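You operate a simulated robot arm through the tools that you are given. There is no shell and no other tool. Be economical: measure what you need, move in short steps, check, and stop when the job is done.

You are at the controls of a simulated two-armed robot. One attempt, no reset.

## Task
Pick up the pressure switch with one hand, pass it to the other hand and put it on the top of the left tool cabinet. Set down upright: pressure switch.
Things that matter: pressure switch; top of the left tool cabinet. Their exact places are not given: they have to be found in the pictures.

The check looks at the end state, three seconds after you hand in, the way a careful person would. Anything else that was tipped, shoved, dropped, spilled or broken makes it a failure.

## Robot
Two 7-joint arms with two-finger parallel grippers on one trunk, on a base that drives. Base frame: it is fixed to the floor where the robot stands at the start and does not move with it; the origin is under the middle of the robot, x ahead of it, y to its left, z up. Lengths are in m, angles in rad, forces in N, time in s.
The left shoulder is at the start at [0.03, 0.119, 0.935], the right one opposite. With the tool pointing down near the work surface each hand reaches from about 0.28 to 0.68 m from the robot's upright axis, wherever it stands, measured 20 degrees to its own side. Places, roughly: top of the left tool cabinet [-2.5, -0.8, 0.9]. Payload 3.43 kg a hand.
The TCP of each hand is the grasp point between the finger pads, 0.03 m short of the fingertips. In the tool frame z runs along the fingers and y along their closing line. Largest opening 0.094 m; finger width 0.028, thickness 0.01; the body of the gripper, 0.05 by 0.096 m, starts 0.055 m behind the TCP.
Orientation is that of the tool frame in the base frame, as a unit quaternion [w, x, y, z]. With the fingers straight down and closing along the base's y, the tool's x points along the base's -x, its y along +y and its z along -z.

## Interface
- The arms move only by the tool arm_command. It takes "left_moves", "right_moves" or both (then of equal length, played together; a hand with none holds still); each is a list of rows, each a list of 7 numbers: the shift along the tool's x, y, z in units of 20 mm (1.0 is 20 mm), then the turn, a rotation vector about the tool's x, y, z in units of 5 degrees (1.0 is 5 degrees), then the opening, from 0 (shut) to 1 (fully open). In form: [[tx, ty, tz, ax, ay, az, gripper], ...]. A call has 1 to 12 rows; each row shifts and turns the commanded pose from where the row before left it, along the tool's axes as they then stand. A call with a number of a shift or a turn outside -1 to 1 is refused whole. Each row takes 0.2 s and may step no farther than 0.05 m and 0.15 rad from the row before; otherwise, or with a gripper value out of range, the whole call is refused. A pose out of reach is approached as far as the arm can. The call stops where the force on the tool passes 40 N (or 10 N more than at its start, if that is more) or the arm is blocked; 0.2 s more then pass. Each finger travels about 0.072 m/s and halts on what it meets, pressing with about 33 N; the grip force reading is that of the motor and also rises with nothing between the fingers. The clock runs only during rows and for 0.2 s after the last one: add rows that do not move to give the fingers time. The reply holds the time, the measured pose of the TCP, the force on the tool along the base axes, the opening and the grip force, in the units named above and with some noise, with the torque about the TCP (base axes, N m) and any sound that the robot's microphone picked up.
- Cameras (640 x 400 px; columns grow to the right, rows downward): "scene" is now at [0.0437, -0.0091, 1.6394]; the picture's right is [-0.10, -0.99, 0.00], its down [-0.78, 0.08, -0.62] and it looks along [0.62, -0.06, -0.79] (base axes); focal length 263 px, centre (320, 200). "left" rides on the left gripper at [0.076, -0.014, -0.102] in its tool frame; the picture's right is [0.18, 0.98, 0.00], its down [-0.75, 0.14, -0.64] and it looks along [-0.63, 0.12, 0.77] (tool axes); focal length 243 px, centre (320, 200). "right" rides on the right gripper at [0.076, 0.014, -0.103] in its tool frame; the picture's right is [-0.18, 0.98, 0.00], its down [-0.75, -0.14, -0.64] and it looks along [-0.63, -0.12, 0.77] (tool axes); focal length 243 px, centre (320, 200).
- get_image(camera): a new picture of that camera. No time passes.
- move_column(by): slides the trunk up (or, below 0, down) by that many m; the arms and the scene camera ride with it, the base frame stays. It gives what a move gives, with no picture.
- steer(legs): drives the robot by 1 to 6 legs, each [ahead, turn to the left] in m and rad, along the robot's own axes; the way and the turn of a leg run together, so that a leg with both is an arc; at most 1.5 m and 3.142 rad a leg. The arms and the cameras ride along, it lands a little off, and it stops where it bumps. It gives what a move gives.
- head_to(pan, tilt): turns the head with the scene camera to pan (to the left, within 2.496 rad either way) and tilt (down, from -0.506 to 1.204), counted from straight ahead of the robot. It gives what a move gives.
- locate(camera, pixels): there is no depth. For up to 12 entries [column, row, z] of the newest picture of that camera ("zoom" is the newest enlarged one), the place [x, y] in the base frame at which the ray of that pixel passes the height z, good to about 0.003 m. No time passes.
- close_up(camera, box): a new picture of the part [left, top, right, bottom] of that camera's present view, enlarged. No time passes.
- hand_in(): hands the job in; it is judged then, once.

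Go step by step. Measure first, check grasps and placings, and put right what went wrong. The budget is 80 turns and 70 pictures, counting those below and the enlarged ones. Unless the task says otherwise, let go and move clear before handing in, and close with one line.

The tools are called after "Emit:" by a JSON object that holds its "fn" and its "kwargs". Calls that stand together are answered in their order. arm_command: Moves the arms, as the interface text tells. Its arguments: {"type":"object","properties":{"left_moves":{"type":"array"},"right_moves":{"type":"array"}},"required":[]} The other tools are called the same way: move_column (by) slides the trunk up or down; steer (legs) drives the base; head_to (pan, tilt) turns the head that bears the scene camera; get_image (camera) takes a picture; locate (camera, pixels) gives the place at which the rays of pixels pass given heights; close_up (camera, box) takes an enlarged picture of a part of a camera's view; hand_in () hands the job in.

At the start:

```text
time_s: 0.0
left_eef_pos: [0.4191, 0.0989, 1.1117]
left_ee_rot: [-0.001, 0.0, 1.0, 0.0]
left_force: [0.4, 0.3, 0.2]
left_ft_torque: [0.0, 0.01, -0.02]
left_gripper_width: 0.0943
left_finger_force: 0.1
right_eef_pos: [0.3378, -0.266, 1.1191]
right_ee_rot: [-0.001, 0.0, 1.0, 0.0]
right_force: [-0.9, 0.2, 0.0]
right_ft_torque: [0.0, 0.03, 0.02]
right_gripper_width: 0.0941
right_finger_force: 0.0
trunk travel left (down, up): [-0.2, 0.21]
robot x, y, heading: [-0.0001, -0.0004, 0.004]
head pan, tilt: [-0.103, 0.902]
```

scene: 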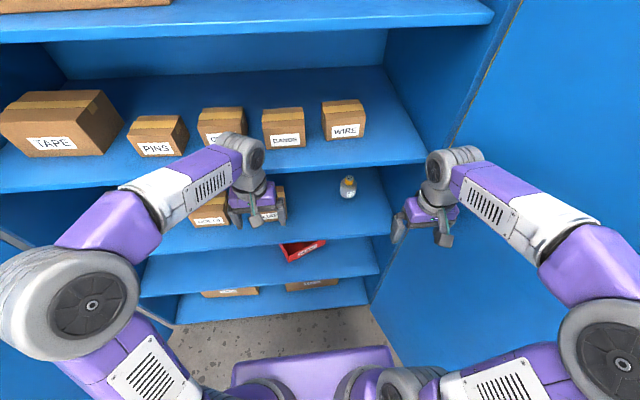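
right: 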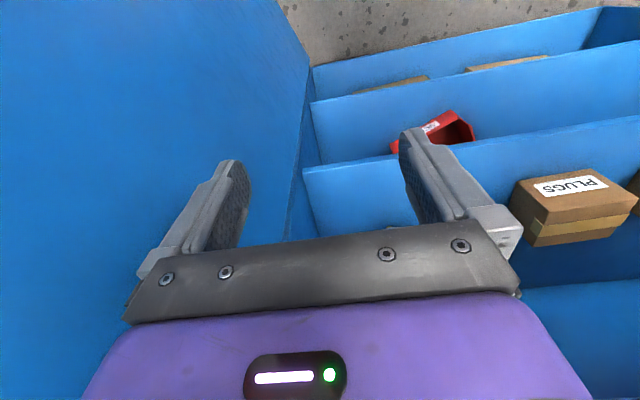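
left: 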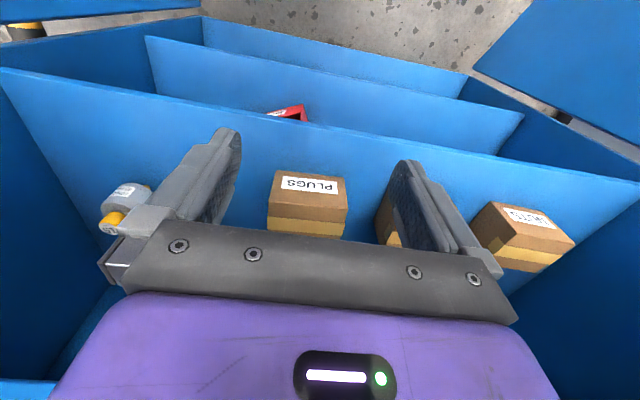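

The scene shows a small grey/yellow object at (348,187) on a middle shelf, and the left camera sees it at (123,205). I'll enlarge both views.

Emit:
{"fn": "close_up", "kwargs": {"camera": "scene", "box": [260, 140, 420, 240]}}

Emit:
{"fn": "close_up", "kwargs": {"camera": "left", "box": [60, 140, 220, 240]}}

```text
4.00 times, centred on (340, 190) of scene
```

zoom: 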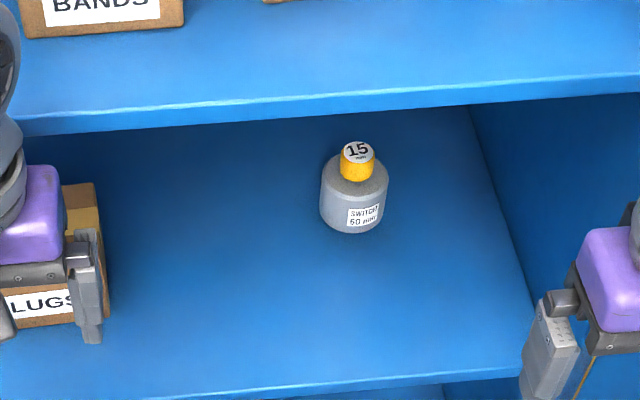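

```text
4.00 times, centred on (140, 190) of left
```

zoom: 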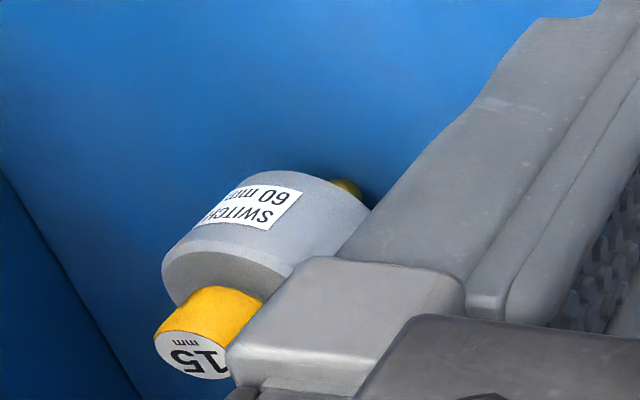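

The object is a grey body with a yellow knob standing upright on a shelf. I'll triangulate the knob top from both cameras (scene (349.3,177.5), left (107.5,228.8)).

Emit:
{"fn": "locate", "kwargs": {"camera": "scene", "pixels": [[349.3, 177.5, 0.6], [349.3, 177.5, 0.7], [349.3, 177.5, 0.8], [349.3, 177.5, 0.9], [349.3, 177.5, 1.0], [348, 198, 0.6], [348, 198, 0.7], [348, 198, 0.8], [348, 198, 0.9]]}}

Emit:
{"fn": "locate", "kwargs": {"camera": "left", "pixels": [[107.5, 228.8, 0.6], [107.5, 228.8, 0.7], [107.5, 228.8, 0.8], [107.5, 228.8, 0.9], [107.5, 228.8, 1.0]]}}

```text
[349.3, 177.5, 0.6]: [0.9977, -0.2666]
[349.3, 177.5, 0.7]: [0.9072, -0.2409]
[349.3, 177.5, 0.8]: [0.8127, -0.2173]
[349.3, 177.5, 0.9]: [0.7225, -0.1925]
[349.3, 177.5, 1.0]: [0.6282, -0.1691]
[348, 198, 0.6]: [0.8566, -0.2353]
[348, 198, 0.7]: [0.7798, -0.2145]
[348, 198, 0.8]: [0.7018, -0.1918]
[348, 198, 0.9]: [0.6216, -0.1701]
```

```text
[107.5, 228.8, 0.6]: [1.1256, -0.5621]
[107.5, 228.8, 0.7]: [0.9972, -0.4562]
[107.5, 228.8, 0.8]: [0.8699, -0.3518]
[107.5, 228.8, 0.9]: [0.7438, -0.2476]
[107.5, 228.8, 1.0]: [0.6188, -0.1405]
```

Triangulation gives the knob top at about (0.66, -0.177, 0.965), with the shelf at about z = 0.87 and a body about 60 mm wide. Next I'll measure the shelf front edges and the clearance above.

Emit:
{"fn": "locate", "kwargs": {"camera": "scene", "pixels": [[347, 238, 0.87], [347, 167, 1.1], [347, 167, 1.15], [347, 167, 1.2], [347, 167, 1.25], [388, 232, 0.87], [377, 168, 0.87], [425, 160, 1.2], [425, 160, 1.15], [347, 16, 1.5], [195, 220, 0.87], [270, 218, 0.87]]}}

Emit:
{"fn": "head_to", "kwargs": {"pan": -0.1, "tilt": 0.5}}

Emit:
{"fn": "get_image", "kwargs": {"camera": "scene"}}

```text
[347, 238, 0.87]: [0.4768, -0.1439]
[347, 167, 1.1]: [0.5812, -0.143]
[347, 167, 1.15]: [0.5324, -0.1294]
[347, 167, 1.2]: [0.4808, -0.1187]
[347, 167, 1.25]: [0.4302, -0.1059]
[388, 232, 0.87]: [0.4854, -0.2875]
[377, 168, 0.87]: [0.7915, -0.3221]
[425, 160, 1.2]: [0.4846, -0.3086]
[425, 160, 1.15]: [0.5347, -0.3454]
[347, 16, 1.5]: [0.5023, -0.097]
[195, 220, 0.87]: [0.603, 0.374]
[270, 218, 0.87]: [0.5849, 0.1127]
```

```text
time_s: 0.9
left_eef_pos: [0.4188, 0.0997, 1.1107]
left_ee_rot: [0.0, -0.001, 1.0, 0.0]
left_force: [-0.2, -0.1, -0.2]
left_ft_torque: [0.0, 0.03, 0.0]
left_gripper_width: 0.0938
left_finger_force: 0.1
right_eef_pos: [0.3385, -0.2645, 1.1181]
right_ee_rot: [-0.001, 0.0, 1.0, 0.001]
right_force: [0.2, 0.4, 0.2]
right_ft_torque: [-0.03, 0.0, -0.01]
right_gripper_width: 0.0941
right_finger_force: 0.0
trunk travel left (down, up): [-0.2, 0.21]
robot x, y, heading: [-0.0011, -0.0007, 0.004]
head pan, tilt: [-0.099, 0.499]
```

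```text
64 pictures are left
```

scene: 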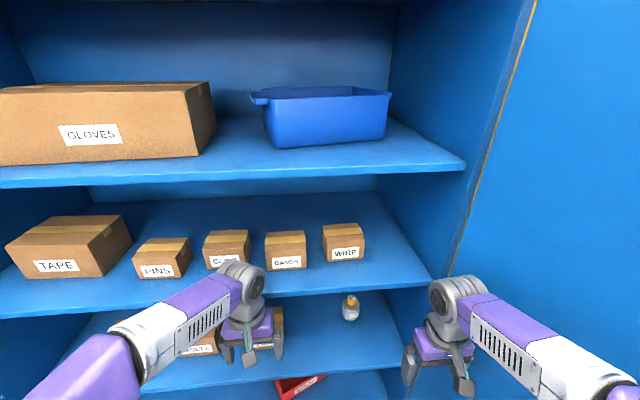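

The shelf front edge is at x ≈ 0.48 and the underside of the shelf above is at z ≈ 1.20, leaving about 0.33 m of gap. I'll use the right hand with its fingers tilted forward, about 40° below horizontal. First I'll pitch it and centre it on y = -0.177.

Emit:
{"fn": "arm_command", "kwargs": {"right_moves": [[0, 0.445, 0, 0, -1, 0, 1], [0, 0.445, 0, 0, -1, 0, 1], [0, 0.445, 0, 0, -1, 0, 1], [0, 0.445, 0, 0, -1, 0, 1], [0, 0.445, 0, 0, -1, 0, 1], [0, 0.445, 0, 0, -1, 0, 1], [0, 0.445, 0, 0, -1, 0, 1], [0, 0.445, 0, 0, -1, 0, 1], [0, 0.445, 0, 0, -1, 0, 1], [0, 0.445, 0, 0, -1, 0, 1]]}}

Emit:
{"fn": "get_image", "kwargs": {"camera": "right"}}

Emit:
{"fn": "get_image", "kwargs": {"camera": "scene"}}

```text
time_s: 3.1
left_eef_pos: [0.418, 0.0991, 1.1115]
left_ee_rot: [0.0, 0.0, 1.0, -0.001]
left_force: [-0.6, 0.1, 0.2]
left_ft_torque: [-0.02, 0.0, 0.03]
left_gripper_width: 0.0942
left_finger_force: 0.1
right_eef_pos: [0.3516, -0.174, 1.1331]
right_ee_rot: [0.42, 0.0, 0.907, 0.0]
right_force: [0.8, 0.9, 0.3]
right_ft_torque: [-0.01, 0.0, -0.03]
right_gripper_width: 0.094
right_finger_force: 0.0
right hand out of reach, approached as far as the arm can: row 9, 10
trunk travel left (down, up): [-0.2, 0.21]
robot x, y, heading: [0.0039, -0.0021, 0.003]
head pan, tilt: [-0.099, 0.499]
```

```text
63 pictures are left
```

right: 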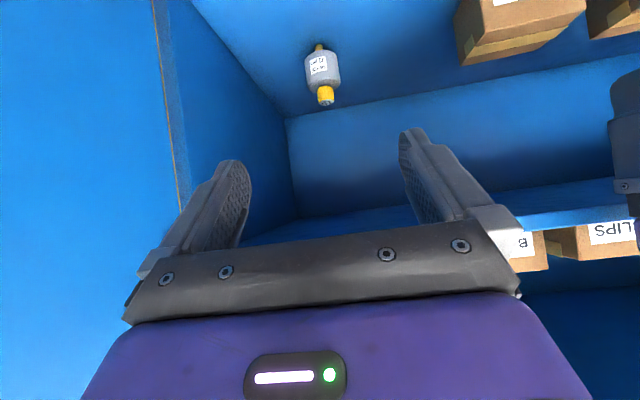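

```text
62 pictures are left
```

scene: 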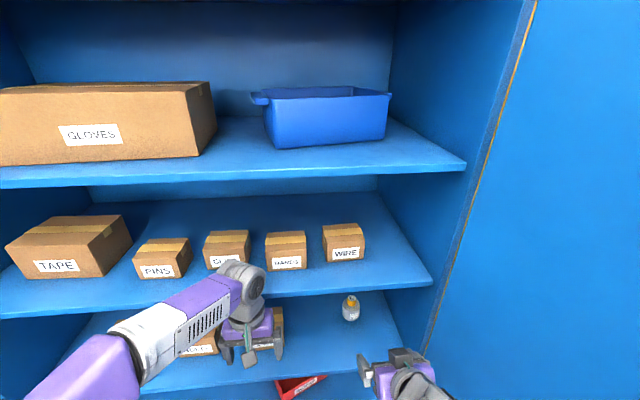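

The right camera now sees the switch at (322,75), with a second yellow part at its lower end (319,47). I'll enlarge that.

Emit:
{"fn": "close_up", "kwargs": {"camera": "right", "box": [272, 30, 372, 120]}}

```text
4.44 times, centred on (322, 75) of right
```

zoom: 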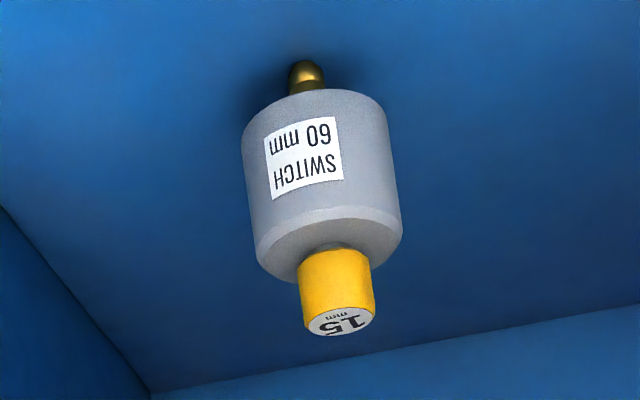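

A brass, round-tipped stud shows below the body. I'll triangulate the stud, knob top and body bottom from this view and the left view.

Emit:
{"fn": "locate", "kwargs": {"camera": "zoom", "pixels": [[305, 65, 0.83], [305, 65, 0.86], [305, 65, 0.88], [305, 65, 0.9], [342, 325, 0.95], [342, 325, 0.97], [342, 325, 0.99], [315, 100, 0.86], [315, 100, 0.88], [315, 100, 0.9]]}}

Emit:
{"fn": "close_up", "kwargs": {"camera": "left", "box": [60, 140, 220, 240]}}

Emit:
{"fn": "locate", "kwargs": {"camera": "left", "pixels": [[148, 188, 0.83], [148, 188, 0.86], [148, 188, 0.88], [148, 188, 0.9], [107.5, 228.8, 0.95], [107.5, 228.8, 0.97], [107.5, 228.8, 0.99]]}}

```text
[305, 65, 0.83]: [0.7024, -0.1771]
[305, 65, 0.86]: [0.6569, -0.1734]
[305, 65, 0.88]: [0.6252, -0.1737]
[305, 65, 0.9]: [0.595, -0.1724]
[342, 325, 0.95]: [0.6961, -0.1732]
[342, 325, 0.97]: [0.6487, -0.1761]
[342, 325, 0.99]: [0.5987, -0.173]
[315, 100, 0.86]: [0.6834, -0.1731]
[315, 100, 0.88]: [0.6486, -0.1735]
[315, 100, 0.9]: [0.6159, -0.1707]
```

```text
4.00 times, centred on (140, 190) of left
```

zoom: 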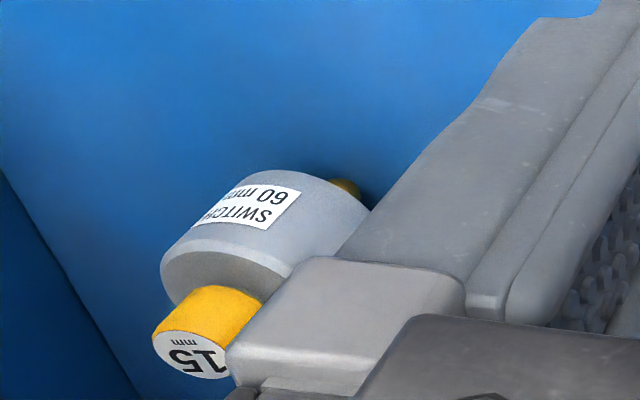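

```text
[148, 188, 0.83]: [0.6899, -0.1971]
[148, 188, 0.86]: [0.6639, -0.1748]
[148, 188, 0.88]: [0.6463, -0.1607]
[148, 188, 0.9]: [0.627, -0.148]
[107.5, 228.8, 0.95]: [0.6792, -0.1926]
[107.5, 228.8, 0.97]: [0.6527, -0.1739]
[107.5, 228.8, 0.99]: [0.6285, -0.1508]
```

The stud sits directly under the body at (0.66, -0.174, 0.86), so the switch stands on a slim 15 mm foot with a 60 mm body and a knob top at z ≈ 0.967. I'll line the right hand up on its approach line, aiming the TCP at (0.657, -0.175, 0.907).

Emit:
{"fn": "arm_command", "kwargs": {"right_moves": [[-0.7, 0, 0.84, 0, 0, 0, 1], [-0.7, 0, 0.84, 0, 0, 0, 1], [-0.7, 0, 0.84, 0, 0, 0, 1], [0, 0, 1, 0, 0, 0, 1], [0, 0, 1, 0, 0, 0, 1], [0, 0, 1, 0, 0, 0, 1], [0, 0, 1, 0, 0, 0, 1], [0, 0, 1, 0, 0, 0, 1]]}}

Emit:
{"fn": "get_image", "kwargs": {"camera": "right"}}

```text
time_s: 4.9
left_eef_pos: [0.4192, 0.0982, 1.1111]
left_ee_rot: [0.0, 0.0, 1.0, -0.001]
left_force: [-0.2, 0.8, -0.8]
left_ft_torque: [-0.03, 0.0, -0.01]
left_gripper_width: 0.0942
left_finger_force: 0.1
right_eef_pos: [0.4955, -0.1773, 1.0687]
right_ee_rot: [0.422, 0.0, 0.906, 0.0]
right_force: [0.1, -0.2, -0.1]
right_ft_torque: [0.0, 0.01, 0.01]
right_gripper_width: 0.094
right_finger_force: 0.2
trunk travel left (down, up): [-0.2, 0.21]
robot x, y, heading: [-0.0003, -0.0054, 0.002]
head pan, tilt: [-0.099, 0.499]
```

```text
59 pictures are left
```

right: 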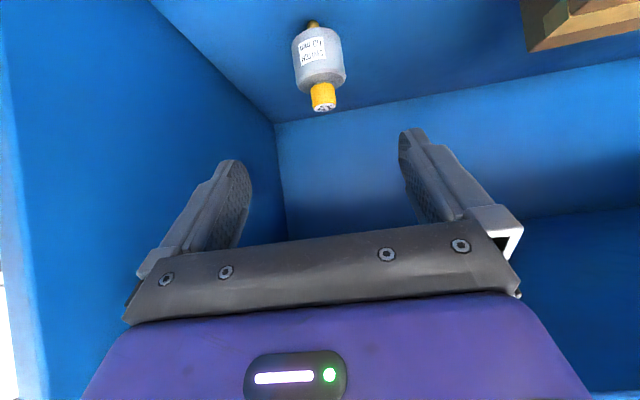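

The hand is at (0.4955, -0.177, 1.069) and the switch is clearly visible at (318,68). I'll refine its position with a close-up before going in.

Emit:
{"fn": "close_up", "kwargs": {"camera": "right", "box": [254, 15, 382, 115]}}

```text
4.00 times, centred on (318, 65) of right
```

zoom: 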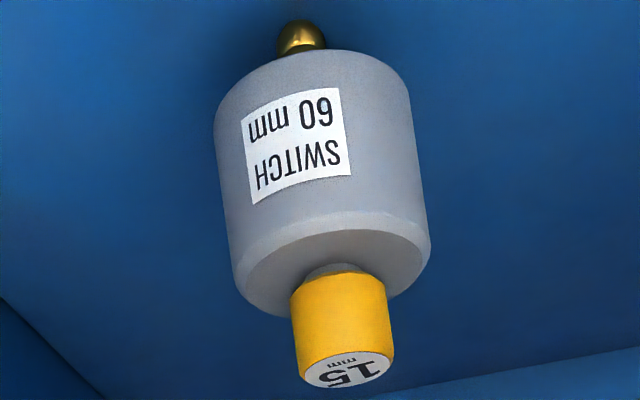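

Emit:
{"fn": "locate", "kwargs": {"camera": "zoom", "pixels": [[350, 370, 0.957], [350, 370, 0.967], [350, 370, 0.977], [300, 25, 0.857], [312, 57, 0.87], [223, 180, 0.905], [420, 165, 0.905], [342, 295, 0.935], [232, 260, 0.93], [430, 240, 0.93]]}}

```text
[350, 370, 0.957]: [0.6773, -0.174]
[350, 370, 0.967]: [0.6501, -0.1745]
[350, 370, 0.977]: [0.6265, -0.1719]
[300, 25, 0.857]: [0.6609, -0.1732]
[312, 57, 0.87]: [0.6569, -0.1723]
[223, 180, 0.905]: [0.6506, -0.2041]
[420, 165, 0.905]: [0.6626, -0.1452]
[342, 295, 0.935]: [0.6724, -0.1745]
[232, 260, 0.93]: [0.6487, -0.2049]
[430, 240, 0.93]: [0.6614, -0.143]
```

The axis is at (0.657, -0.174). I'll correct the offset, advance about 0.17 m along the tool axis, and check again.

Emit:
{"fn": "arm_command", "kwargs": {"right_moves": [[1, 0.15, 0.5, 0, 0, 0, 1], [0, 0, 1, 0, 0, 0, 1], [0, 0, 1, 0, 0, 0, 1], [0, 0, 1, 0, 0, 0, 1], [0, 0, 1, 0, 0, 0, 1], [0, 0, 1, 0, 0, 0, 1], [0, 0, 1, 0, 0, 0, 1], [0, 0, 1, 0, 0, 0, 1], [0, 0, 0.5, 0, 0, 0, 1]]}}

Emit:
{"fn": "get_image", "kwargs": {"camera": "right"}}

Emit:
{"fn": "get_image", "kwargs": {"camera": "scene"}}

```text
time_s: 6.9
left_eef_pos: [0.4181, 0.099, 1.1124]
left_ee_rot: [-0.001, -0.001, 1.0, 0.0]
left_force: [0.3, 0.6, 0.2]
left_ft_torque: [-0.01, -0.01, 0.03]
left_gripper_width: 0.0941
left_finger_force: 0.0
right_eef_pos: [0.6046, -0.1733, 0.9502]
right_ee_rot: [0.423, 0.0, 0.906, 0.0]
right_force: [0.2, 0.7, 0.4]
right_ft_torque: [0.01, 0.0, -0.01]
right_gripper_width: 0.0939
right_finger_force: 0.0
trunk travel left (down, up): [-0.2, 0.21]
robot x, y, heading: [-0.0014, 0.0018, -0.001]
head pan, tilt: [-0.099, 0.499]
```

```text
57 pictures are left
```

right: 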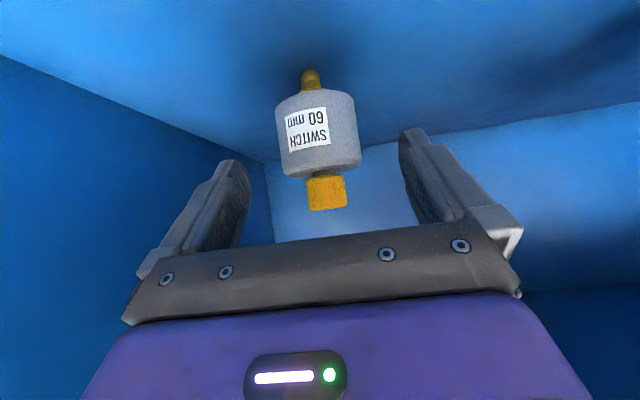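

```text
56 pictures are left
```

scene: 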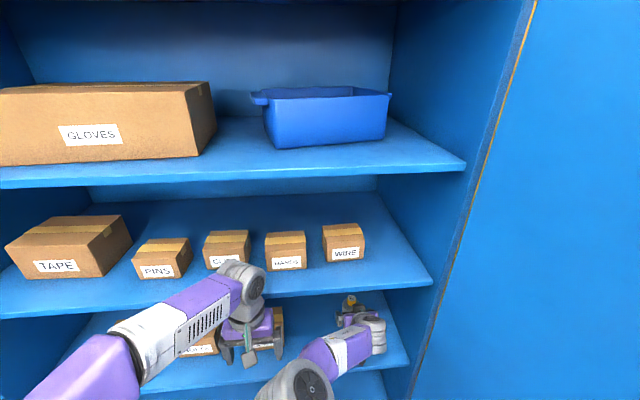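

The switch stays centred between the fingers (finger gap 245–400, body at 320), with 68 mm left to go. I'll advance to the grasp point with the gripper open.

Emit:
{"fn": "arm_command", "kwargs": {"right_moves": [[0, 0, 0.85, 0, 0, 0, 1], [0, 0, 0.85, 0, 0, 0, 1], [0, 0, 0.85, 0, 0, 0, 1], [0, 0, 0.84, 0, 0, 0, 1], [0, 0, 0, 0, 0, 0, 1]]}}

Emit:
{"fn": "get_image", "kwargs": {"camera": "right"}}

Emit:
{"fn": "close_up", "kwargs": {"camera": "scene", "box": [300, 270, 420, 345]}}

```text
time_s: 8.1
left_eef_pos: [0.4173, 0.0995, 1.111]
left_ee_rot: [0.001, 0.0, 1.0, -0.001]
left_force: [-0.3, 1.3, 0.1]
left_ft_torque: [-0.01, 0.03, -0.01]
left_gripper_width: 0.0939
left_finger_force: 0.2
right_eef_pos: [0.6208, -0.15, 0.9276]
right_ee_rot: [0.423, 0.001, 0.906, -0.001]
right_force: [0.5, -0.5, -0.1]
right_ft_torque: [-0.01, -0.02, 0.0]
right_gripper_width: 0.0938
right_finger_force: 0.1
right hand out of reach, approached as far as the arm can: row 1, 2, 3, 4
trunk travel left (down, up): [-0.2, 0.21]
robot x, y, heading: [-0.002, 0.0019, -0.002]
head pan, tilt: [-0.099, 0.499]
```

```text
55 pictures are left
```

right: 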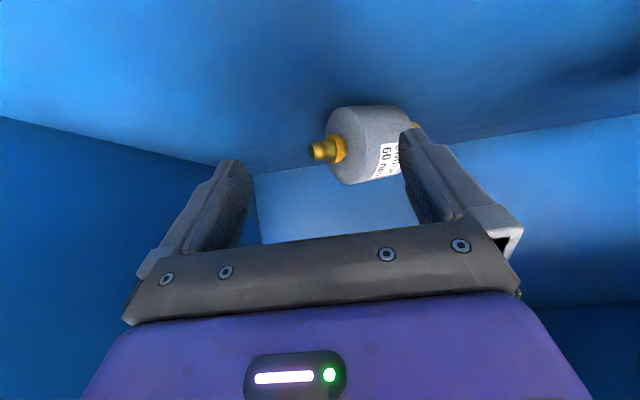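

```text
5.33 times, centred on (360, 308) of scene
```

zoom: 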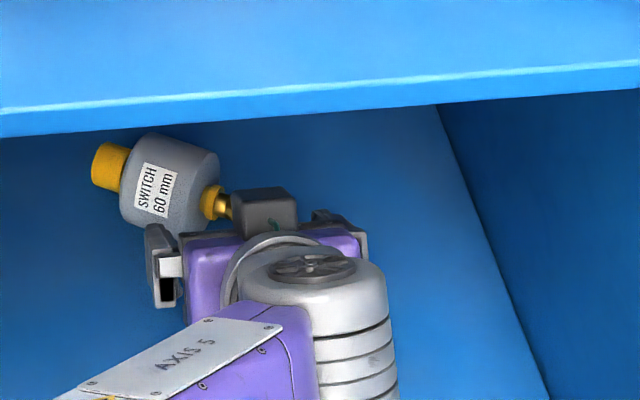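

The arm ran out of reach on that advance, slid about 25 mm sideways and knocked the switch over. It now lies on its side on the shelf with the knob pointing left. I'll back the hand straight out, look again, and then drive closer so I can pick it up lying down and re-erect it.

Emit:
{"fn": "arm_command", "kwargs": {"right_moves": [[0, 0, -0.5, 0, 0, 0, 1], [0, 0, -1, 0, 0, 0, 1], [0, 0, -1, 0, 0, 0, 1], [0, 0, -1, 0, 0, 0, 1], [0, 0, -1, 0, 0, 0, 1], [0, 0, -1, 0, 0, 0, 1], [0, 0, -1, 0, 0, 0, 1], [0, 0, -1, 0, 0, 0, 1], [0, 0, -1, 0, 0, 0, 1], [0, 0, -1, 0, 0, 0, 1]]}}

Emit:
{"fn": "get_image", "kwargs": {"camera": "right"}}

Emit:
{"fn": "close_up", "kwargs": {"camera": "scene", "box": [280, 270, 400, 345]}}

```text
time_s: 10.3
left_eef_pos: [0.417, 0.0979, 1.1114]
left_ee_rot: [0.0, 0.0, 1.0, 0.0]
left_force: [0.5, -0.2, 0.7]
left_ft_torque: [-0.01, 0.01, 0.02]
left_gripper_width: 0.0937
left_finger_force: 0.1
right_eef_pos: [0.4753, -0.1503, 1.0505]
right_ee_rot: [0.423, -0.001, 0.906, 0.0]
right_force: [0.5, -1.0, 0.1]
right_ft_torque: [0.02, -0.02, 0.03]
right_gripper_width: 0.0939
right_finger_force: 0.1
trunk travel left (down, up): [-0.2, 0.21]
robot x, y, heading: [0.0026, -0.0011, 0.003]
head pan, tilt: [-0.099, 0.499]
```

```text
53 pictures are left
```

right: 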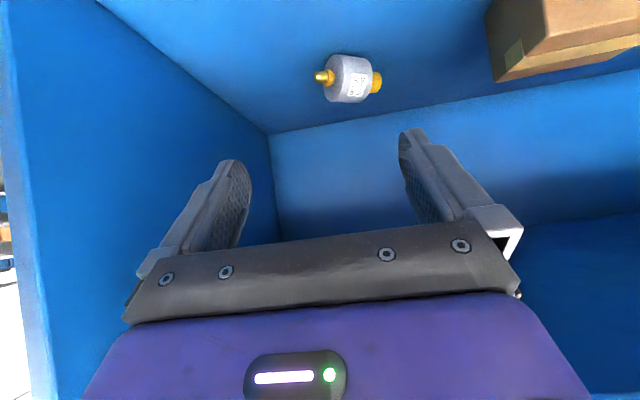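

```text
5.33 times, centred on (340, 308) of scene
```

zoom: 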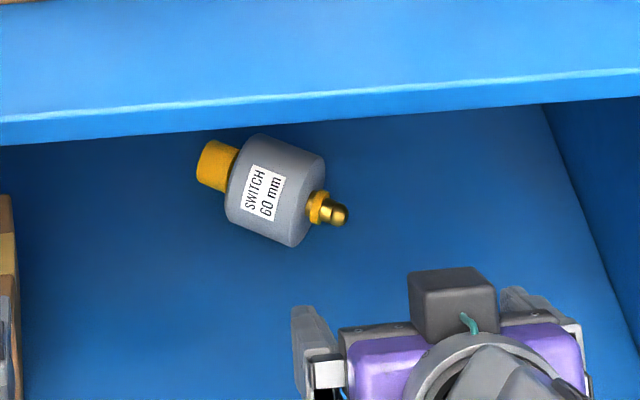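

The switch lies still on its side, knob at zoom (215,165) and stud at (335,212). I'll locate its axis.

Emit:
{"fn": "locate", "kwargs": {"camera": "zoom", "pixels": [[205, 162, 0.887], [218, 167, 0.887], [275, 190, 0.887], [342, 215, 0.887], [318, 207, 0.887], [232, 177, 0.887], [308, 205, 0.887]]}}

Emit:
{"fn": "locate", "kwargs": {"camera": "right", "pixels": [[377, 83, 0.887], [348, 79, 0.887], [316, 76, 0.887], [348, 79, 0.917]]}}

Emit:
{"fn": "steer", "kwargs": {"legs": [[0.12, 0]]}}

```text
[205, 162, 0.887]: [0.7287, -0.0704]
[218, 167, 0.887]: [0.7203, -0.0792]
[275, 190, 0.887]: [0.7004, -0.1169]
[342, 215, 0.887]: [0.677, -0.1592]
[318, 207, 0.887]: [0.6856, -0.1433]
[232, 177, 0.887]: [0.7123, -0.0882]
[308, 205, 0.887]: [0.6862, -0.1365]
```

```text
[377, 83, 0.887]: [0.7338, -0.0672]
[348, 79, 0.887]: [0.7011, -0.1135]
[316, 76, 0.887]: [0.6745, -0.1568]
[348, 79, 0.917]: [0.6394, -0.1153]
```

```text
time_s: 11.2
left_eef_pos: [0.4444, 0.1, 1.1144]
left_ee_rot: [-0.011, 0.001, 1.0, 0.002]
left_force: [-13.4, 2.6, 4.9]
left_ft_torque: [-0.16, -1.44, 0.1]
left_gripper_width: 0.0942
left_finger_force: 0.0
right_eef_pos: [0.5113, -0.15, 1.0518]
right_ee_rot: [0.423, -0.001, 0.906, -0.001]
right_force: [0.2, 0.7, -0.4]
right_ft_torque: [0.04, 0.02, -0.01]
right_gripper_width: 0.094
right_finger_force: 0.1
trunk travel left (down, up): [-0.2, 0.21]
robot x, y, heading: [0.0362, -0.0003, -0.003]
head pan, tilt: [-0.099, 0.499]
stopped in leg 1: the force on the tool passed its limit at 141 N (the readings are from after the stop); the commanded pose is now the measured one
```

The drive stopped early because the left hand touched the upper shelf edge at x ≈ 0.48 (141 N). I'll pull the left hand back and outward, then check that nothing on the shelf was disturbed.

Emit:
{"fn": "arm_command", "kwargs": {"left_moves": [[1, 0, 0, 0, 0, 0, 1], [1, 0, 0, 0, 0, 0, 1], [1, 0.5, 0, 0, 0, 0, 1], [1, 1, 0, 0, 0, 0, 1], [1, 1, 0, 0, 0, 0, 1], [1, 1, 0, 0, 0, 0, 1], [1, 1, 0, 0, 0, 0, 1], [1, 1, 0, 0, 0, 0, 1], [0.5, 1, 0, 0, 0, 0, 1], [0, 1, 0, 0, 0, 0, 1]]}}

Emit:
{"fn": "get_image", "kwargs": {"camera": "scene"}}

```text
time_s: 13.4
left_eef_pos: [0.278, 0.2489, 1.118]
left_ee_rot: [-0.012, 0.001, 1.0, 0.002]
left_force: [0.1, 0.9, 0.6]
left_ft_torque: [0.01, 0.0, -0.01]
left_gripper_width: 0.0941
left_finger_force: 0.1
right_eef_pos: [0.514, -0.1511, 1.0514]
right_ee_rot: [0.421, 0.0, 0.907, -0.001]
right_force: [-0.2, -0.4, 0.3]
right_ft_torque: [0.0, 0.01, 0.0]
right_gripper_width: 0.094
right_finger_force: 0.1
trunk travel left (down, up): [-0.2, 0.21]
robot x, y, heading: [0.0423, -0.0, -0.003]
head pan, tilt: [-0.099, 0.499]
```

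```text
51 pictures are left
```

scene: 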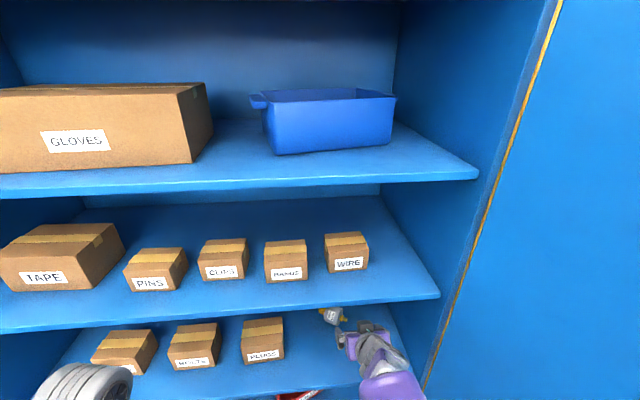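

All the boxes are still in place, and the switch axis runs from stud (0.677, -0.159) to knob (0.729, -0.070). I'll grip it across its body with the hand steep and leaning along that axis, then tip the hand to stand it up. First I'll pull the right hand out to a free spot.

Emit:
{"fn": "arm_command", "kwargs": {"right_moves": [[0.96, -0.14, -0.257, 0, 0, 0, 1], [0.96, -0.14, -0.257, 0, 0, 0, 1], [0.96, -0.14, -0.257, 0, 0, 0, 1], [0.96, -0.14, -0.257, 0, 0, 0, 1], [0.96, -0.14, -0.257, 0, 0, 0, 1], [0.96, -0.14, -0.257, 0, 0, 0, 1], [0.96, -0.14, -0.257, 0, 0, 0, 1]]}}

Emit:
{"fn": "arm_command", "kwargs": {"right_moves": [[0, 0, 0, -0.772, 0.363, -0.92, 1], [0, 0, 0, -0.772, 0.363, -0.92, 1], [0, 0, 0, -0.772, 0.363, -0.92, 1], [0, 0, 0, -0.772, 0.363, -0.92, 1], [0, 0, 0, -0.772, 0.363, -0.92, 1], [0, 0, 0, -0.772, 0.363, -0.92, 1], [0, 0, 0, -0.772, 0.363, -0.92, 1], [0, 0, 0, -0.772, 0.363, -0.92, 1], [0, 0, 0, -0.772, 0.363, -0.92, 1], [0, 0, 0, -0.772, 0.363, -0.92, 1]]}}

Emit:
{"fn": "get_image", "kwargs": {"camera": "scene"}}

```text
time_s: 15.0
left_eef_pos: [0.2786, 0.2471, 1.1173]
left_ee_rot: [-0.012, 0.001, 1.0, 0.002]
left_force: [-1.0, 0.0, 0.1]
left_ft_torque: [0.0, -0.03, -0.02]
left_gripper_width: 0.094
left_finger_force: 0.1
right_eef_pos: [0.4697, -0.1661, 0.9886]
right_ee_rot: [0.421, -0.001, 0.907, 0.0]
right_force: [0.0, -0.4, -0.6]
right_ft_torque: [-0.01, 0.02, 0.0]
right_gripper_width: 0.094
right_finger_force: 0.1
right hand out of reach, approached as far as the arm can: row 4, 5, 6, 7
trunk travel left (down, up): [-0.2, 0.21]
robot x, y, heading: [0.0384, -0.0011, -0.001]
head pan, tilt: [-0.099, 0.499]
```

```text
time_s: 17.2
left_eef_pos: [0.278, 0.2488, 1.1181]
left_ee_rot: [-0.013, 0.001, 1.0, 0.002]
left_force: [-0.7, -0.7, 0.8]
left_ft_torque: [0.0, 0.0, 0.01]
left_gripper_width: 0.0941
left_finger_force: 0.1
right_eef_pos: [0.4682, -0.1659, 0.9878]
right_ee_rot: [0.224, -0.481, 0.838, 0.128]
right_force: [-0.1, 0.1, 0.3]
right_ft_torque: [-0.02, -0.01, 0.01]
right_gripper_width: 0.0942
right_finger_force: 0.1
trunk travel left (down, up): [-0.2, 0.21]
robot x, y, heading: [0.0389, 0.0037, 0.002]
head pan, tilt: [-0.099, 0.499]
```

```text
50 pictures are left
```

scene: 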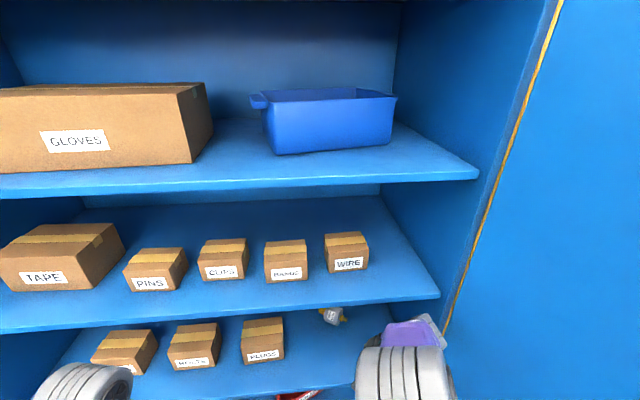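

The hand orientation is right, but the elbow (ribbed joint at (405,370)) rides high and could foul the upper shelf. I'll back off, raise the hand relative to the trunk and lower the trunk, so the forearm comes in flatter.

Emit:
{"fn": "steer", "kwargs": {"legs": [[-0.15, 0]]}}

Emit:
{"fn": "arm_command", "kwargs": {"right_moves": [[-0.5, 0, -0.866, 0, 0, 0, 1], [-0.5, 0, -0.866, 0, 0, 0, 1], [-0.5, 0, -0.866, 0, 0, 0, 1], [-0.5, 0, -0.866, 0, 0, 0, 1], [-0.5, 0, -0.866, 0, 0, 0, 1], [-0.5, 0, -0.866, 0, 0, 0, 1], [-0.5, 0, -0.866, 0, 0, 0, 1], [-0.5, 0, -0.866, 0, 0, 0, 1]]}}

Emit:
{"fn": "move_column", "kwargs": {"by": -0.18}}

Emit:
{"fn": "get_image", "kwargs": {"camera": "scene"}}

```text
time_s: 18.6
left_eef_pos: [0.1281, 0.2479, 1.1184]
left_ee_rot: [-0.011, 0.001, 1.0, 0.002]
left_force: [-0.1, 0.6, -0.9]
left_ft_torque: [-0.01, -0.03, -0.01]
left_gripper_width: 0.094
left_finger_force: 0.1
right_eef_pos: [0.3179, -0.166, 0.9899]
right_ee_rot: [0.225, -0.481, 0.838, 0.128]
right_force: [0.1, 0.4, 0.6]
right_ft_torque: [-0.01, -0.02, -0.02]
right_gripper_width: 0.094
right_finger_force: 0.0
trunk travel left (down, up): [-0.2, 0.21]
robot x, y, heading: [-0.1103, -0.001, -0.001]
head pan, tilt: [-0.099, 0.499]
```

```text
time_s: 20.4
left_eef_pos: [0.1292, 0.2476, 1.1191]
left_ee_rot: [-0.012, 0.001, 1.0, 0.002]
left_force: [-0.4, -0.4, 0.5]
left_ft_torque: [0.04, 0.02, 0.0]
left_gripper_width: 0.094
left_finger_force: 0.3
right_eef_pos: [0.3197, -0.1657, 1.1493]
right_ee_rot: [0.224, -0.481, 0.838, 0.128]
right_force: [0.4, -0.3, 0.5]
right_ft_torque: [0.04, 0.02, -0.01]
right_gripper_width: 0.0939
right_finger_force: 0.0
trunk travel left (down, up): [-0.2, 0.21]
robot x, y, heading: [-0.1126, -0.0001, -0.0]
head pan, tilt: [-0.099, 0.499]
```

```text
time_s: 22.4
left_eef_pos: [0.1294, 0.249, 0.9386]
left_ee_rot: [-0.011, 0.001, 1.0, 0.002]
left_force: [0.0, 0.1, 0.8]
left_ft_torque: [0.02, 0.0, 0.0]
left_gripper_width: 0.0939
left_finger_force: 0.0
right_eef_pos: [0.3202, -0.1649, 0.9679]
right_ee_rot: [0.224, -0.481, 0.838, 0.129]
right_force: [-0.7, 0.6, 0.4]
right_ft_torque: [0.03, 0.02, 0.01]
right_gripper_width: 0.0942
right_finger_force: 0.1
trunk travel left (down, up): [-0.02, 0.39]
robot x, y, heading: [-0.1071, -0.0018, -0.003]
head pan, tilt: [-0.099, 0.499]
```

```text
49 pictures are left
```

scene: 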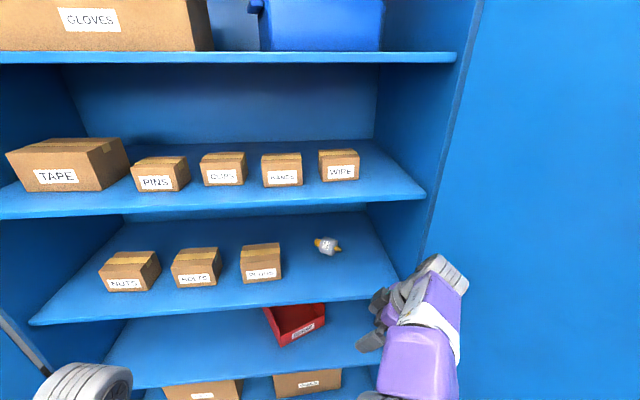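

The lower view shows the switch unobstructed at (327,246) and the hand at (385,325). I'll re-measure the switch from here and check the arm with the head tilted down.

Emit:
{"fn": "close_up", "kwargs": {"camera": "scene", "box": [287, 221, 367, 271]}}

Emit:
{"fn": "head_to", "kwargs": {"pan": -0.25, "tilt": 0.85}}

Emit:
{"fn": "get_image", "kwargs": {"camera": "scene"}}

```text
8.00 times, centred on (327, 246) of scene
```

zoom: 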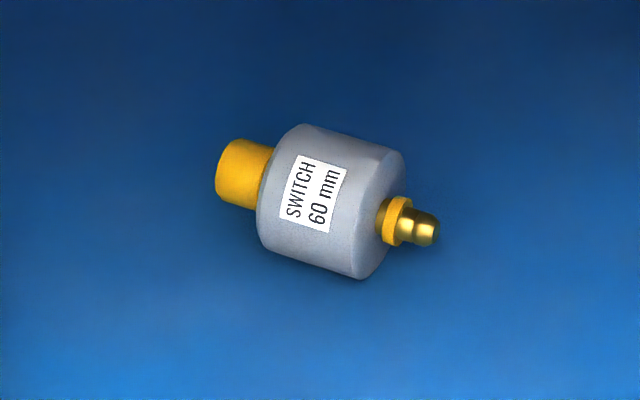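

```text
time_s: 23.2
left_eef_pos: [0.1286, 0.2479, 0.9377]
left_ee_rot: [-0.012, 0.001, 1.0, 0.002]
left_force: [0.0, 0.0, -0.5]
left_ft_torque: [-0.02, -0.01, 0.01]
left_gripper_width: 0.0941
left_finger_force: 0.1
right_eef_pos: [0.3193, -0.1644, 0.9681]
right_ee_rot: [0.225, -0.481, 0.838, 0.129]
right_force: [0.1, -0.6, 0.3]
right_ft_torque: [-0.02, 0.01, -0.04]
right_gripper_width: 0.0942
right_finger_force: 0.0
trunk travel left (down, up): [-0.02, 0.39]
robot x, y, heading: [-0.1098, 0.0009, -0.0]
head pan, tilt: [-0.25, 0.85]
```

```text
47 pictures are left
```

scene: 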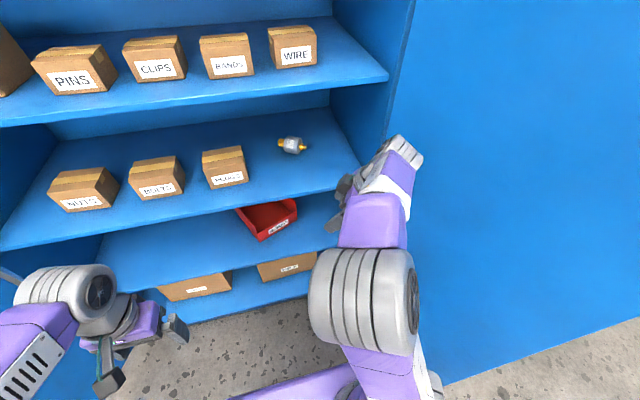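

Emit:
{"fn": "locate", "kwargs": {"camera": "zoom", "pixels": [[222, 172, 0.887], [437, 228, 0.887], [330, 202, 0.887], [265, 187, 0.887], [390, 218, 0.887]]}}

Emit:
{"fn": "locate", "kwargs": {"camera": "scene", "pixels": [[278, 142, 0.887], [306, 148, 0.887], [292, 145, 0.887], [336, 190, 0.857], [362, 170, 0.857], [388, 78, 1.2]]}}

```text
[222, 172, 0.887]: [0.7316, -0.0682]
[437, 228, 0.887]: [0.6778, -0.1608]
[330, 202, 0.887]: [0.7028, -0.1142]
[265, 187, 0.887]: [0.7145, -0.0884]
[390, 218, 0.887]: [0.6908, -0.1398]
```

```text
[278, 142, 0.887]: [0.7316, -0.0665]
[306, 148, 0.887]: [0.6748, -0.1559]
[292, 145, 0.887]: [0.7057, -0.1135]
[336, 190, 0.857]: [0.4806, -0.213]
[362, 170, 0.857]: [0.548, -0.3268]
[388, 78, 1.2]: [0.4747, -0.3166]
```

Emit:
{"fn": "locate", "kwargs": {"camera": "scene", "pixels": [[400, 136, 1.1], [400, 136, 1.15], [400, 136, 1.2], [418, 165, 1.1], [418, 165, 1.15], [395, 215, 1.1], [395, 215, 1.2]]}}

Emit:
{"fn": "close_up", "kwargs": {"camera": "scene", "box": [310, 120, 450, 240]}}

```text
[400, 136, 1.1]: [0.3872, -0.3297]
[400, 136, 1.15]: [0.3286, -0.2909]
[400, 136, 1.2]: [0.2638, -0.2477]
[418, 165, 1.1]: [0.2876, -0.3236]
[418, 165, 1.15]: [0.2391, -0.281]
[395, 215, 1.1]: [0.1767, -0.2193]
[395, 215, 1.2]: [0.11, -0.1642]
```

```text
3.33 times, centred on (380, 180) of scene
```

zoom: 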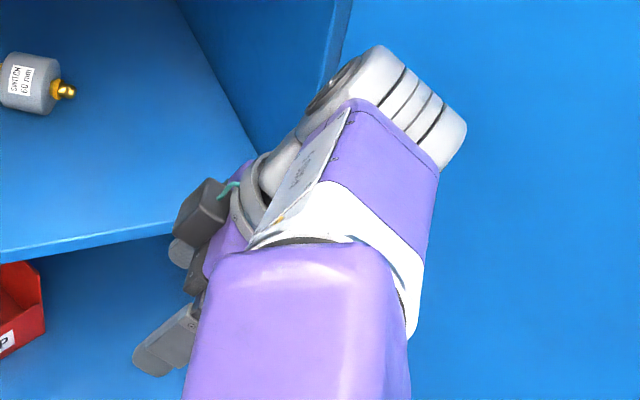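

The wrist reaches about y = -0.30 and z ≈ 1.18, which is close to both the side wall (-0.32) and the shelf above (1.20). I'll tilt the hand 10° more along the switch axis and move it left, then drive in by 0.25 m.

Emit:
{"fn": "arm_command", "kwargs": {"right_moves": [[-0.48, 0.377, 0.467, 0, -1, 0, 1], [-0.48, 0.377, 0.467, 0, -1, 0, 1], [-0.48, 0.377, 0.467, 0, 0, 0, 1]]}}

Emit:
{"fn": "steer", "kwargs": {"legs": [[0.14, 0]]}}

Emit:
{"fn": "get_image", "kwargs": {"camera": "scene"}}

```text
time_s: 24.0
left_eef_pos: [0.128, 0.2492, 0.9368]
left_ee_rot: [-0.011, 0.001, 1.0, 0.001]
left_force: [-0.5, 0.4, -0.7]
left_ft_torque: [0.01, -0.02, 0.01]
left_gripper_width: 0.0939
left_finger_force: 0.1
right_eef_pos: [0.3193, -0.1174, 0.9618]
right_ee_rot: [0.297, -0.468, 0.815, 0.17]
right_force: [-1.1, -0.6, -0.5]
right_ft_torque: [-0.03, -0.01, 0.0]
right_gripper_width: 0.0937
right_finger_force: 0.0
trunk travel left (down, up): [-0.02, 0.39]
robot x, y, heading: [-0.1114, 0.0041, 0.0]
head pan, tilt: [-0.25, 0.85]
```

```text
time_s: 25.3
left_eef_pos: [0.2688, 0.2491, 0.9366]
left_ee_rot: [-0.012, 0.001, 1.0, 0.002]
left_force: [0.4, -0.4, -0.4]
left_ft_torque: [0.02, 0.02, -0.02]
left_gripper_width: 0.0941
left_finger_force: 0.0
right_eef_pos: [0.4605, -0.1179, 0.961]
right_ee_rot: [0.297, -0.468, 0.815, 0.17]
right_force: [1.0, 0.7, -0.7]
right_ft_torque: [-0.01, -0.01, -0.01]
right_gripper_width: 0.094
right_finger_force: 0.1
trunk travel left (down, up): [-0.02, 0.39]
robot x, y, heading: [0.0289, -0.0002, 0.004]
head pan, tilt: [-0.25, 0.85]
```

```text
45 pictures are left
```

scene: 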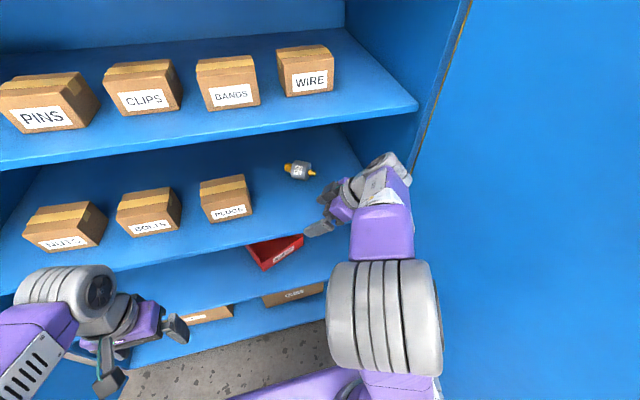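

It's clear so far. The wrist passes under the shelf lip, so I'll drive in another 0.10 m.

Emit:
{"fn": "steer", "kwargs": {"legs": [[0.1, 0]]}}

Emit:
{"fn": "get_image", "kwargs": {"camera": "scene"}}

Emit:
{"fn": "get_image", "kwargs": {"camera": "right"}}

```text
time_s: 26.5
left_eef_pos: [0.3681, 0.2491, 0.9379]
left_ee_rot: [-0.013, 0.0, 1.0, 0.002]
left_force: [0.5, 0.3, -0.3]
left_ft_torque: [0.01, 0.02, 0.0]
left_gripper_width: 0.0939
left_finger_force: 0.1
right_eef_pos: [0.5596, -0.1174, 0.9612]
right_ee_rot: [0.296, -0.469, 0.814, 0.171]
right_force: [0.6, -0.5, 0.4]
right_ft_torque: [0.03, 0.04, 0.02]
right_gripper_width: 0.0941
right_finger_force: 0.0
trunk travel left (down, up): [-0.02, 0.39]
robot x, y, heading: [0.1281, 0.0004, 0.002]
head pan, tilt: [-0.25, 0.85]
```

```text
44 pictures are left
```

scene: 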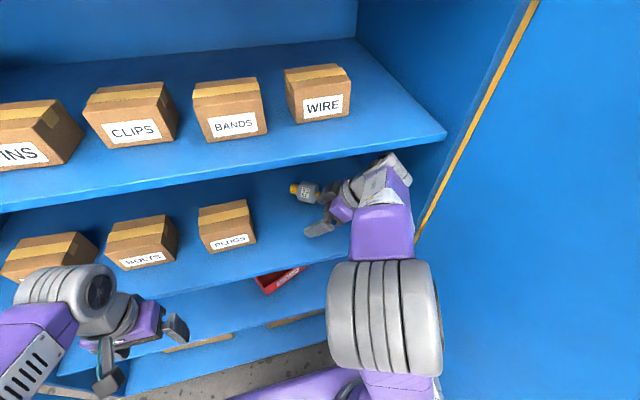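

```text
43 pictures are left
```

right: 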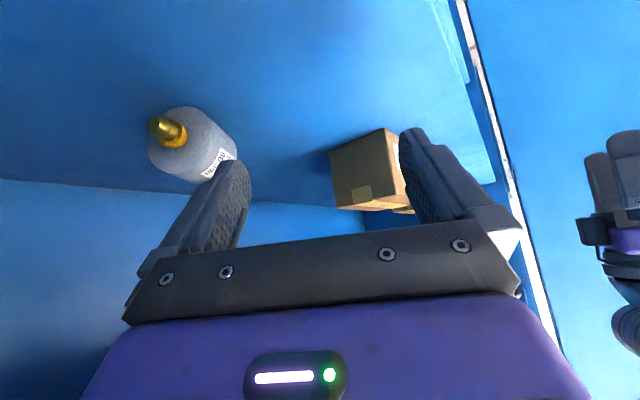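

The right camera sees the switch end-on (stud at (168,128)), aligned with the hand. I'll move the hand 80 mm in at this height and check reach.

Emit:
{"fn": "arm_command", "kwargs": {"right_moves": [[-0.386, -0.864, 0.324, 0, 0, 0, 1], [-0.386, -0.864, 0.324, 0, 0, 0, 1], [-0.386, -0.864, 0.324, 0, 0, 0, 1], [-0.386, -0.864, 0.324, 0, 0, 0, 1]]}}

Emit:
{"fn": "get_image", "kwargs": {"camera": "right"}}

```text
time_s: 27.5
left_eef_pos: [0.3608, 0.2496, 0.9386]
left_ee_rot: [-0.009, 0.0, 1.0, 0.003]
left_force: [0.3, 0.8, 0.4]
left_ft_torque: [0.02, 0.02, -0.01]
left_gripper_width: 0.094
left_finger_force: 0.1
right_eef_pos: [0.6323, -0.1194, 0.9626]
right_ee_rot: [0.298, -0.467, 0.814, 0.172]
right_force: [0.5, -0.1, 0.9]
right_ft_torque: [0.0, -0.02, -0.02]
right_gripper_width: 0.0939
right_finger_force: 0.0
trunk travel left (down, up): [-0.02, 0.39]
robot x, y, heading: [0.1297, -0.0025, 0.005]
head pan, tilt: [-0.25, 0.85]
```

```text
42 pictures are left
```

right: 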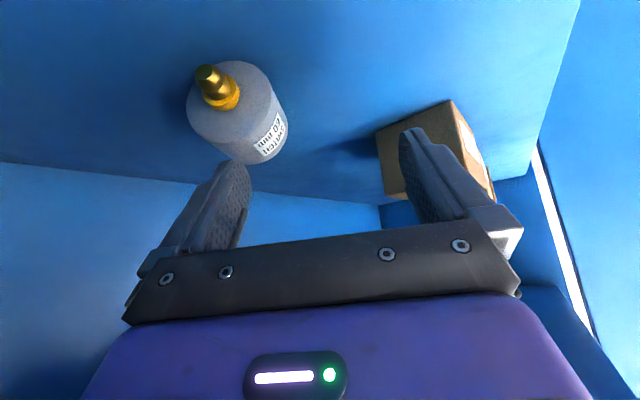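

Reach is fine. I'll go the remaining 67 mm to sit above the body centre.

Emit:
{"fn": "arm_command", "kwargs": {"right_moves": [[-0.386, -0.864, 0.324, 0, 0, 0, 1], [-0.386, -0.864, 0.324, 0, 0, 0, 1], [-0.386, -0.864, 0.324, 0, 0, 0, 1], [-0.13, -0.29, 0.11, 0, 0, 0, 1], [0, 0, 0, 0, 0, 0, 1]]}}

Emit:
{"fn": "get_image", "kwargs": {"camera": "right"}}

Emit:
{"fn": "close_up", "kwargs": {"camera": "scene", "box": [260, 130, 440, 250]}}

```text
time_s: 28.7
left_eef_pos: [0.3681, 0.2494, 0.9383]
left_ee_rot: [-0.012, 0.001, 1.0, 0.002]
left_force: [-0.1, -0.5, 0.7]
left_ft_torque: [-0.01, 0.02, -0.02]
left_gripper_width: 0.0941
left_finger_force: 0.0
right_eef_pos: [0.6691, -0.118, 0.9608]
right_ee_rot: [0.296, -0.471, 0.813, 0.17]
right_force: [0.0, -0.4, -0.1]
right_ft_torque: [0.03, -0.01, -0.01]
right_gripper_width: 0.094
right_finger_force: 0.0
right hand out of reach, approached as far as the arm can: row 2, 3, 4
trunk travel left (down, up): [-0.02, 0.39]
robot x, y, heading: [0.1271, -0.0002, 0.001]
head pan, tilt: [-0.25, 0.85]
```

```text
41 pictures are left
```

right: 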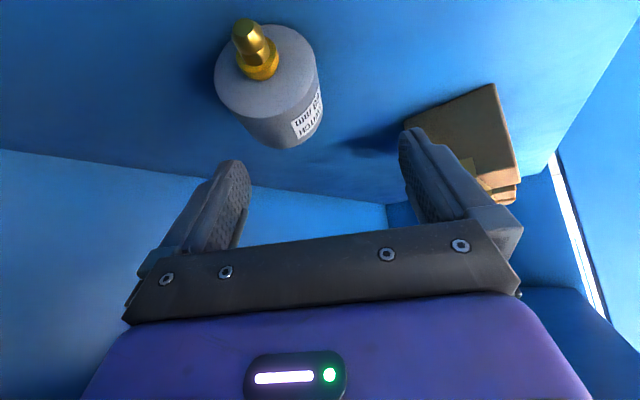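

```text
3.33 times, centred on (350, 190) of scene
```

zoom: 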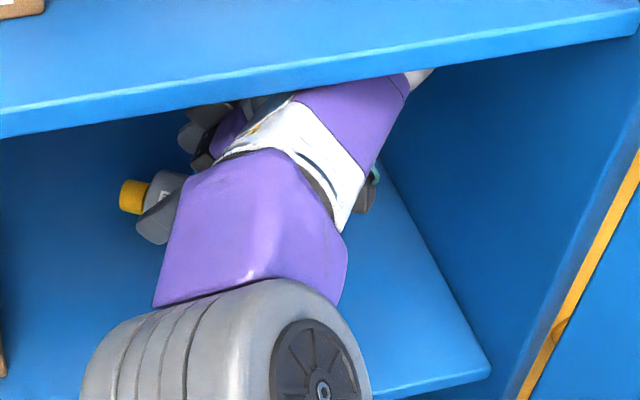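

The arm's reach limit shows at x = 0.669, 30 mm short. I'll drive the base 35 mm forward, with the hand at z = 0.961 clearing the body top at 0.918.

Emit:
{"fn": "steer", "kwargs": {"legs": [[0.035, 0]]}}

Emit:
{"fn": "get_image", "kwargs": {"camera": "right"}}

```text
time_s: 29.6
left_eef_pos: [0.3943, 0.2465, 0.939]
left_ee_rot: [-0.01, 0.002, 1.0, 0.002]
left_force: [0.3, -0.1, 0.7]
left_ft_torque: [0.01, 0.02, 0.03]
left_gripper_width: 0.0936
left_finger_force: 0.1
right_eef_pos: [0.6918, -0.1173, 0.9583]
right_ee_rot: [0.294, -0.467, 0.816, 0.172]
right_force: [-0.2, 0.7, 1.1]
right_ft_torque: [-0.03, 0.0, 0.02]
right_gripper_width: 0.0941
right_finger_force: 0.0
trunk travel left (down, up): [-0.02, 0.39]
robot x, y, heading: [0.1576, 0.0008, -0.002]
head pan, tilt: [-0.25, 0.85]
stopped in leg 1: the robot was blocked; the commanded pose is now the measured one
```

```text
39 pictures are left
```

right: 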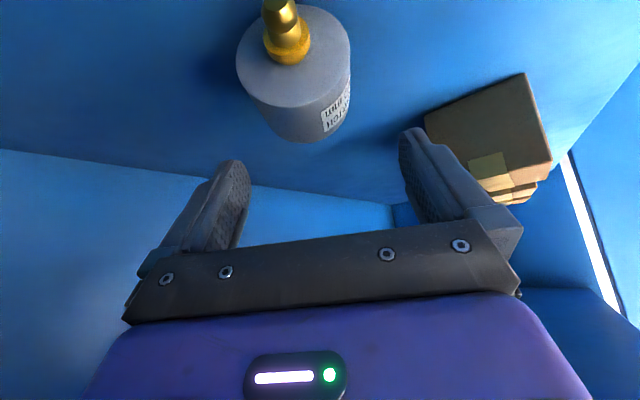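

The base bumped lightly and stopped at x = 0.158, and the hand is over the switch. The body centre at (297,85) matches my computed 296,82. I'll shift 7 mm and descend to straddle it.

Emit:
{"fn": "arm_command", "kwargs": {"right_moves": [[0, -0.37, 0, 0, 0, 0, 1], [0.49, 0, 0.61, 0, 0, 0, 1], [0.49, 0, 0.61, 0, 0, 0, 1], [0.49, 0, 0.61, 0, 0, 0, 1], [0, 0, 0, 0, 0, 0, 1]]}}

Emit:
{"fn": "get_image", "kwargs": {"camera": "right"}}

```text
time_s: 30.8
left_eef_pos: [0.397, 0.2468, 0.9376]
left_ee_rot: [-0.012, 0.002, 1.0, 0.001]
left_force: [-0.3, -0.4, 0.2]
left_ft_torque: [0.0, 0.03, 0.02]
left_gripper_width: 0.0939
left_finger_force: 0.0
right_eef_pos: [0.6956, -0.1094, 0.9155]
right_ee_rot: [0.293, -0.468, 0.816, 0.172]
right_force: [0.4, 0.0, -0.2]
right_ft_torque: [-0.02, 0.01, -0.03]
right_gripper_width: 0.094
right_finger_force: 0.1
right hand out of reach, approached as far as the arm can: row 1, 3
trunk travel left (down, up): [-0.02, 0.39]
robot x, y, heading: [0.1552, 0.0007, -0.0]
head pan, tilt: [-0.25, 0.85]
```

```text
38 pictures are left
```

right: 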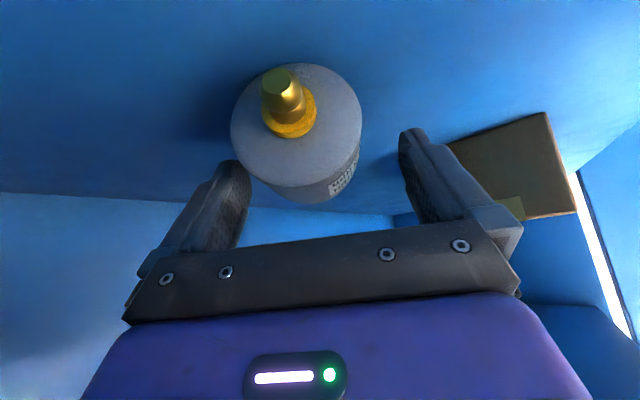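

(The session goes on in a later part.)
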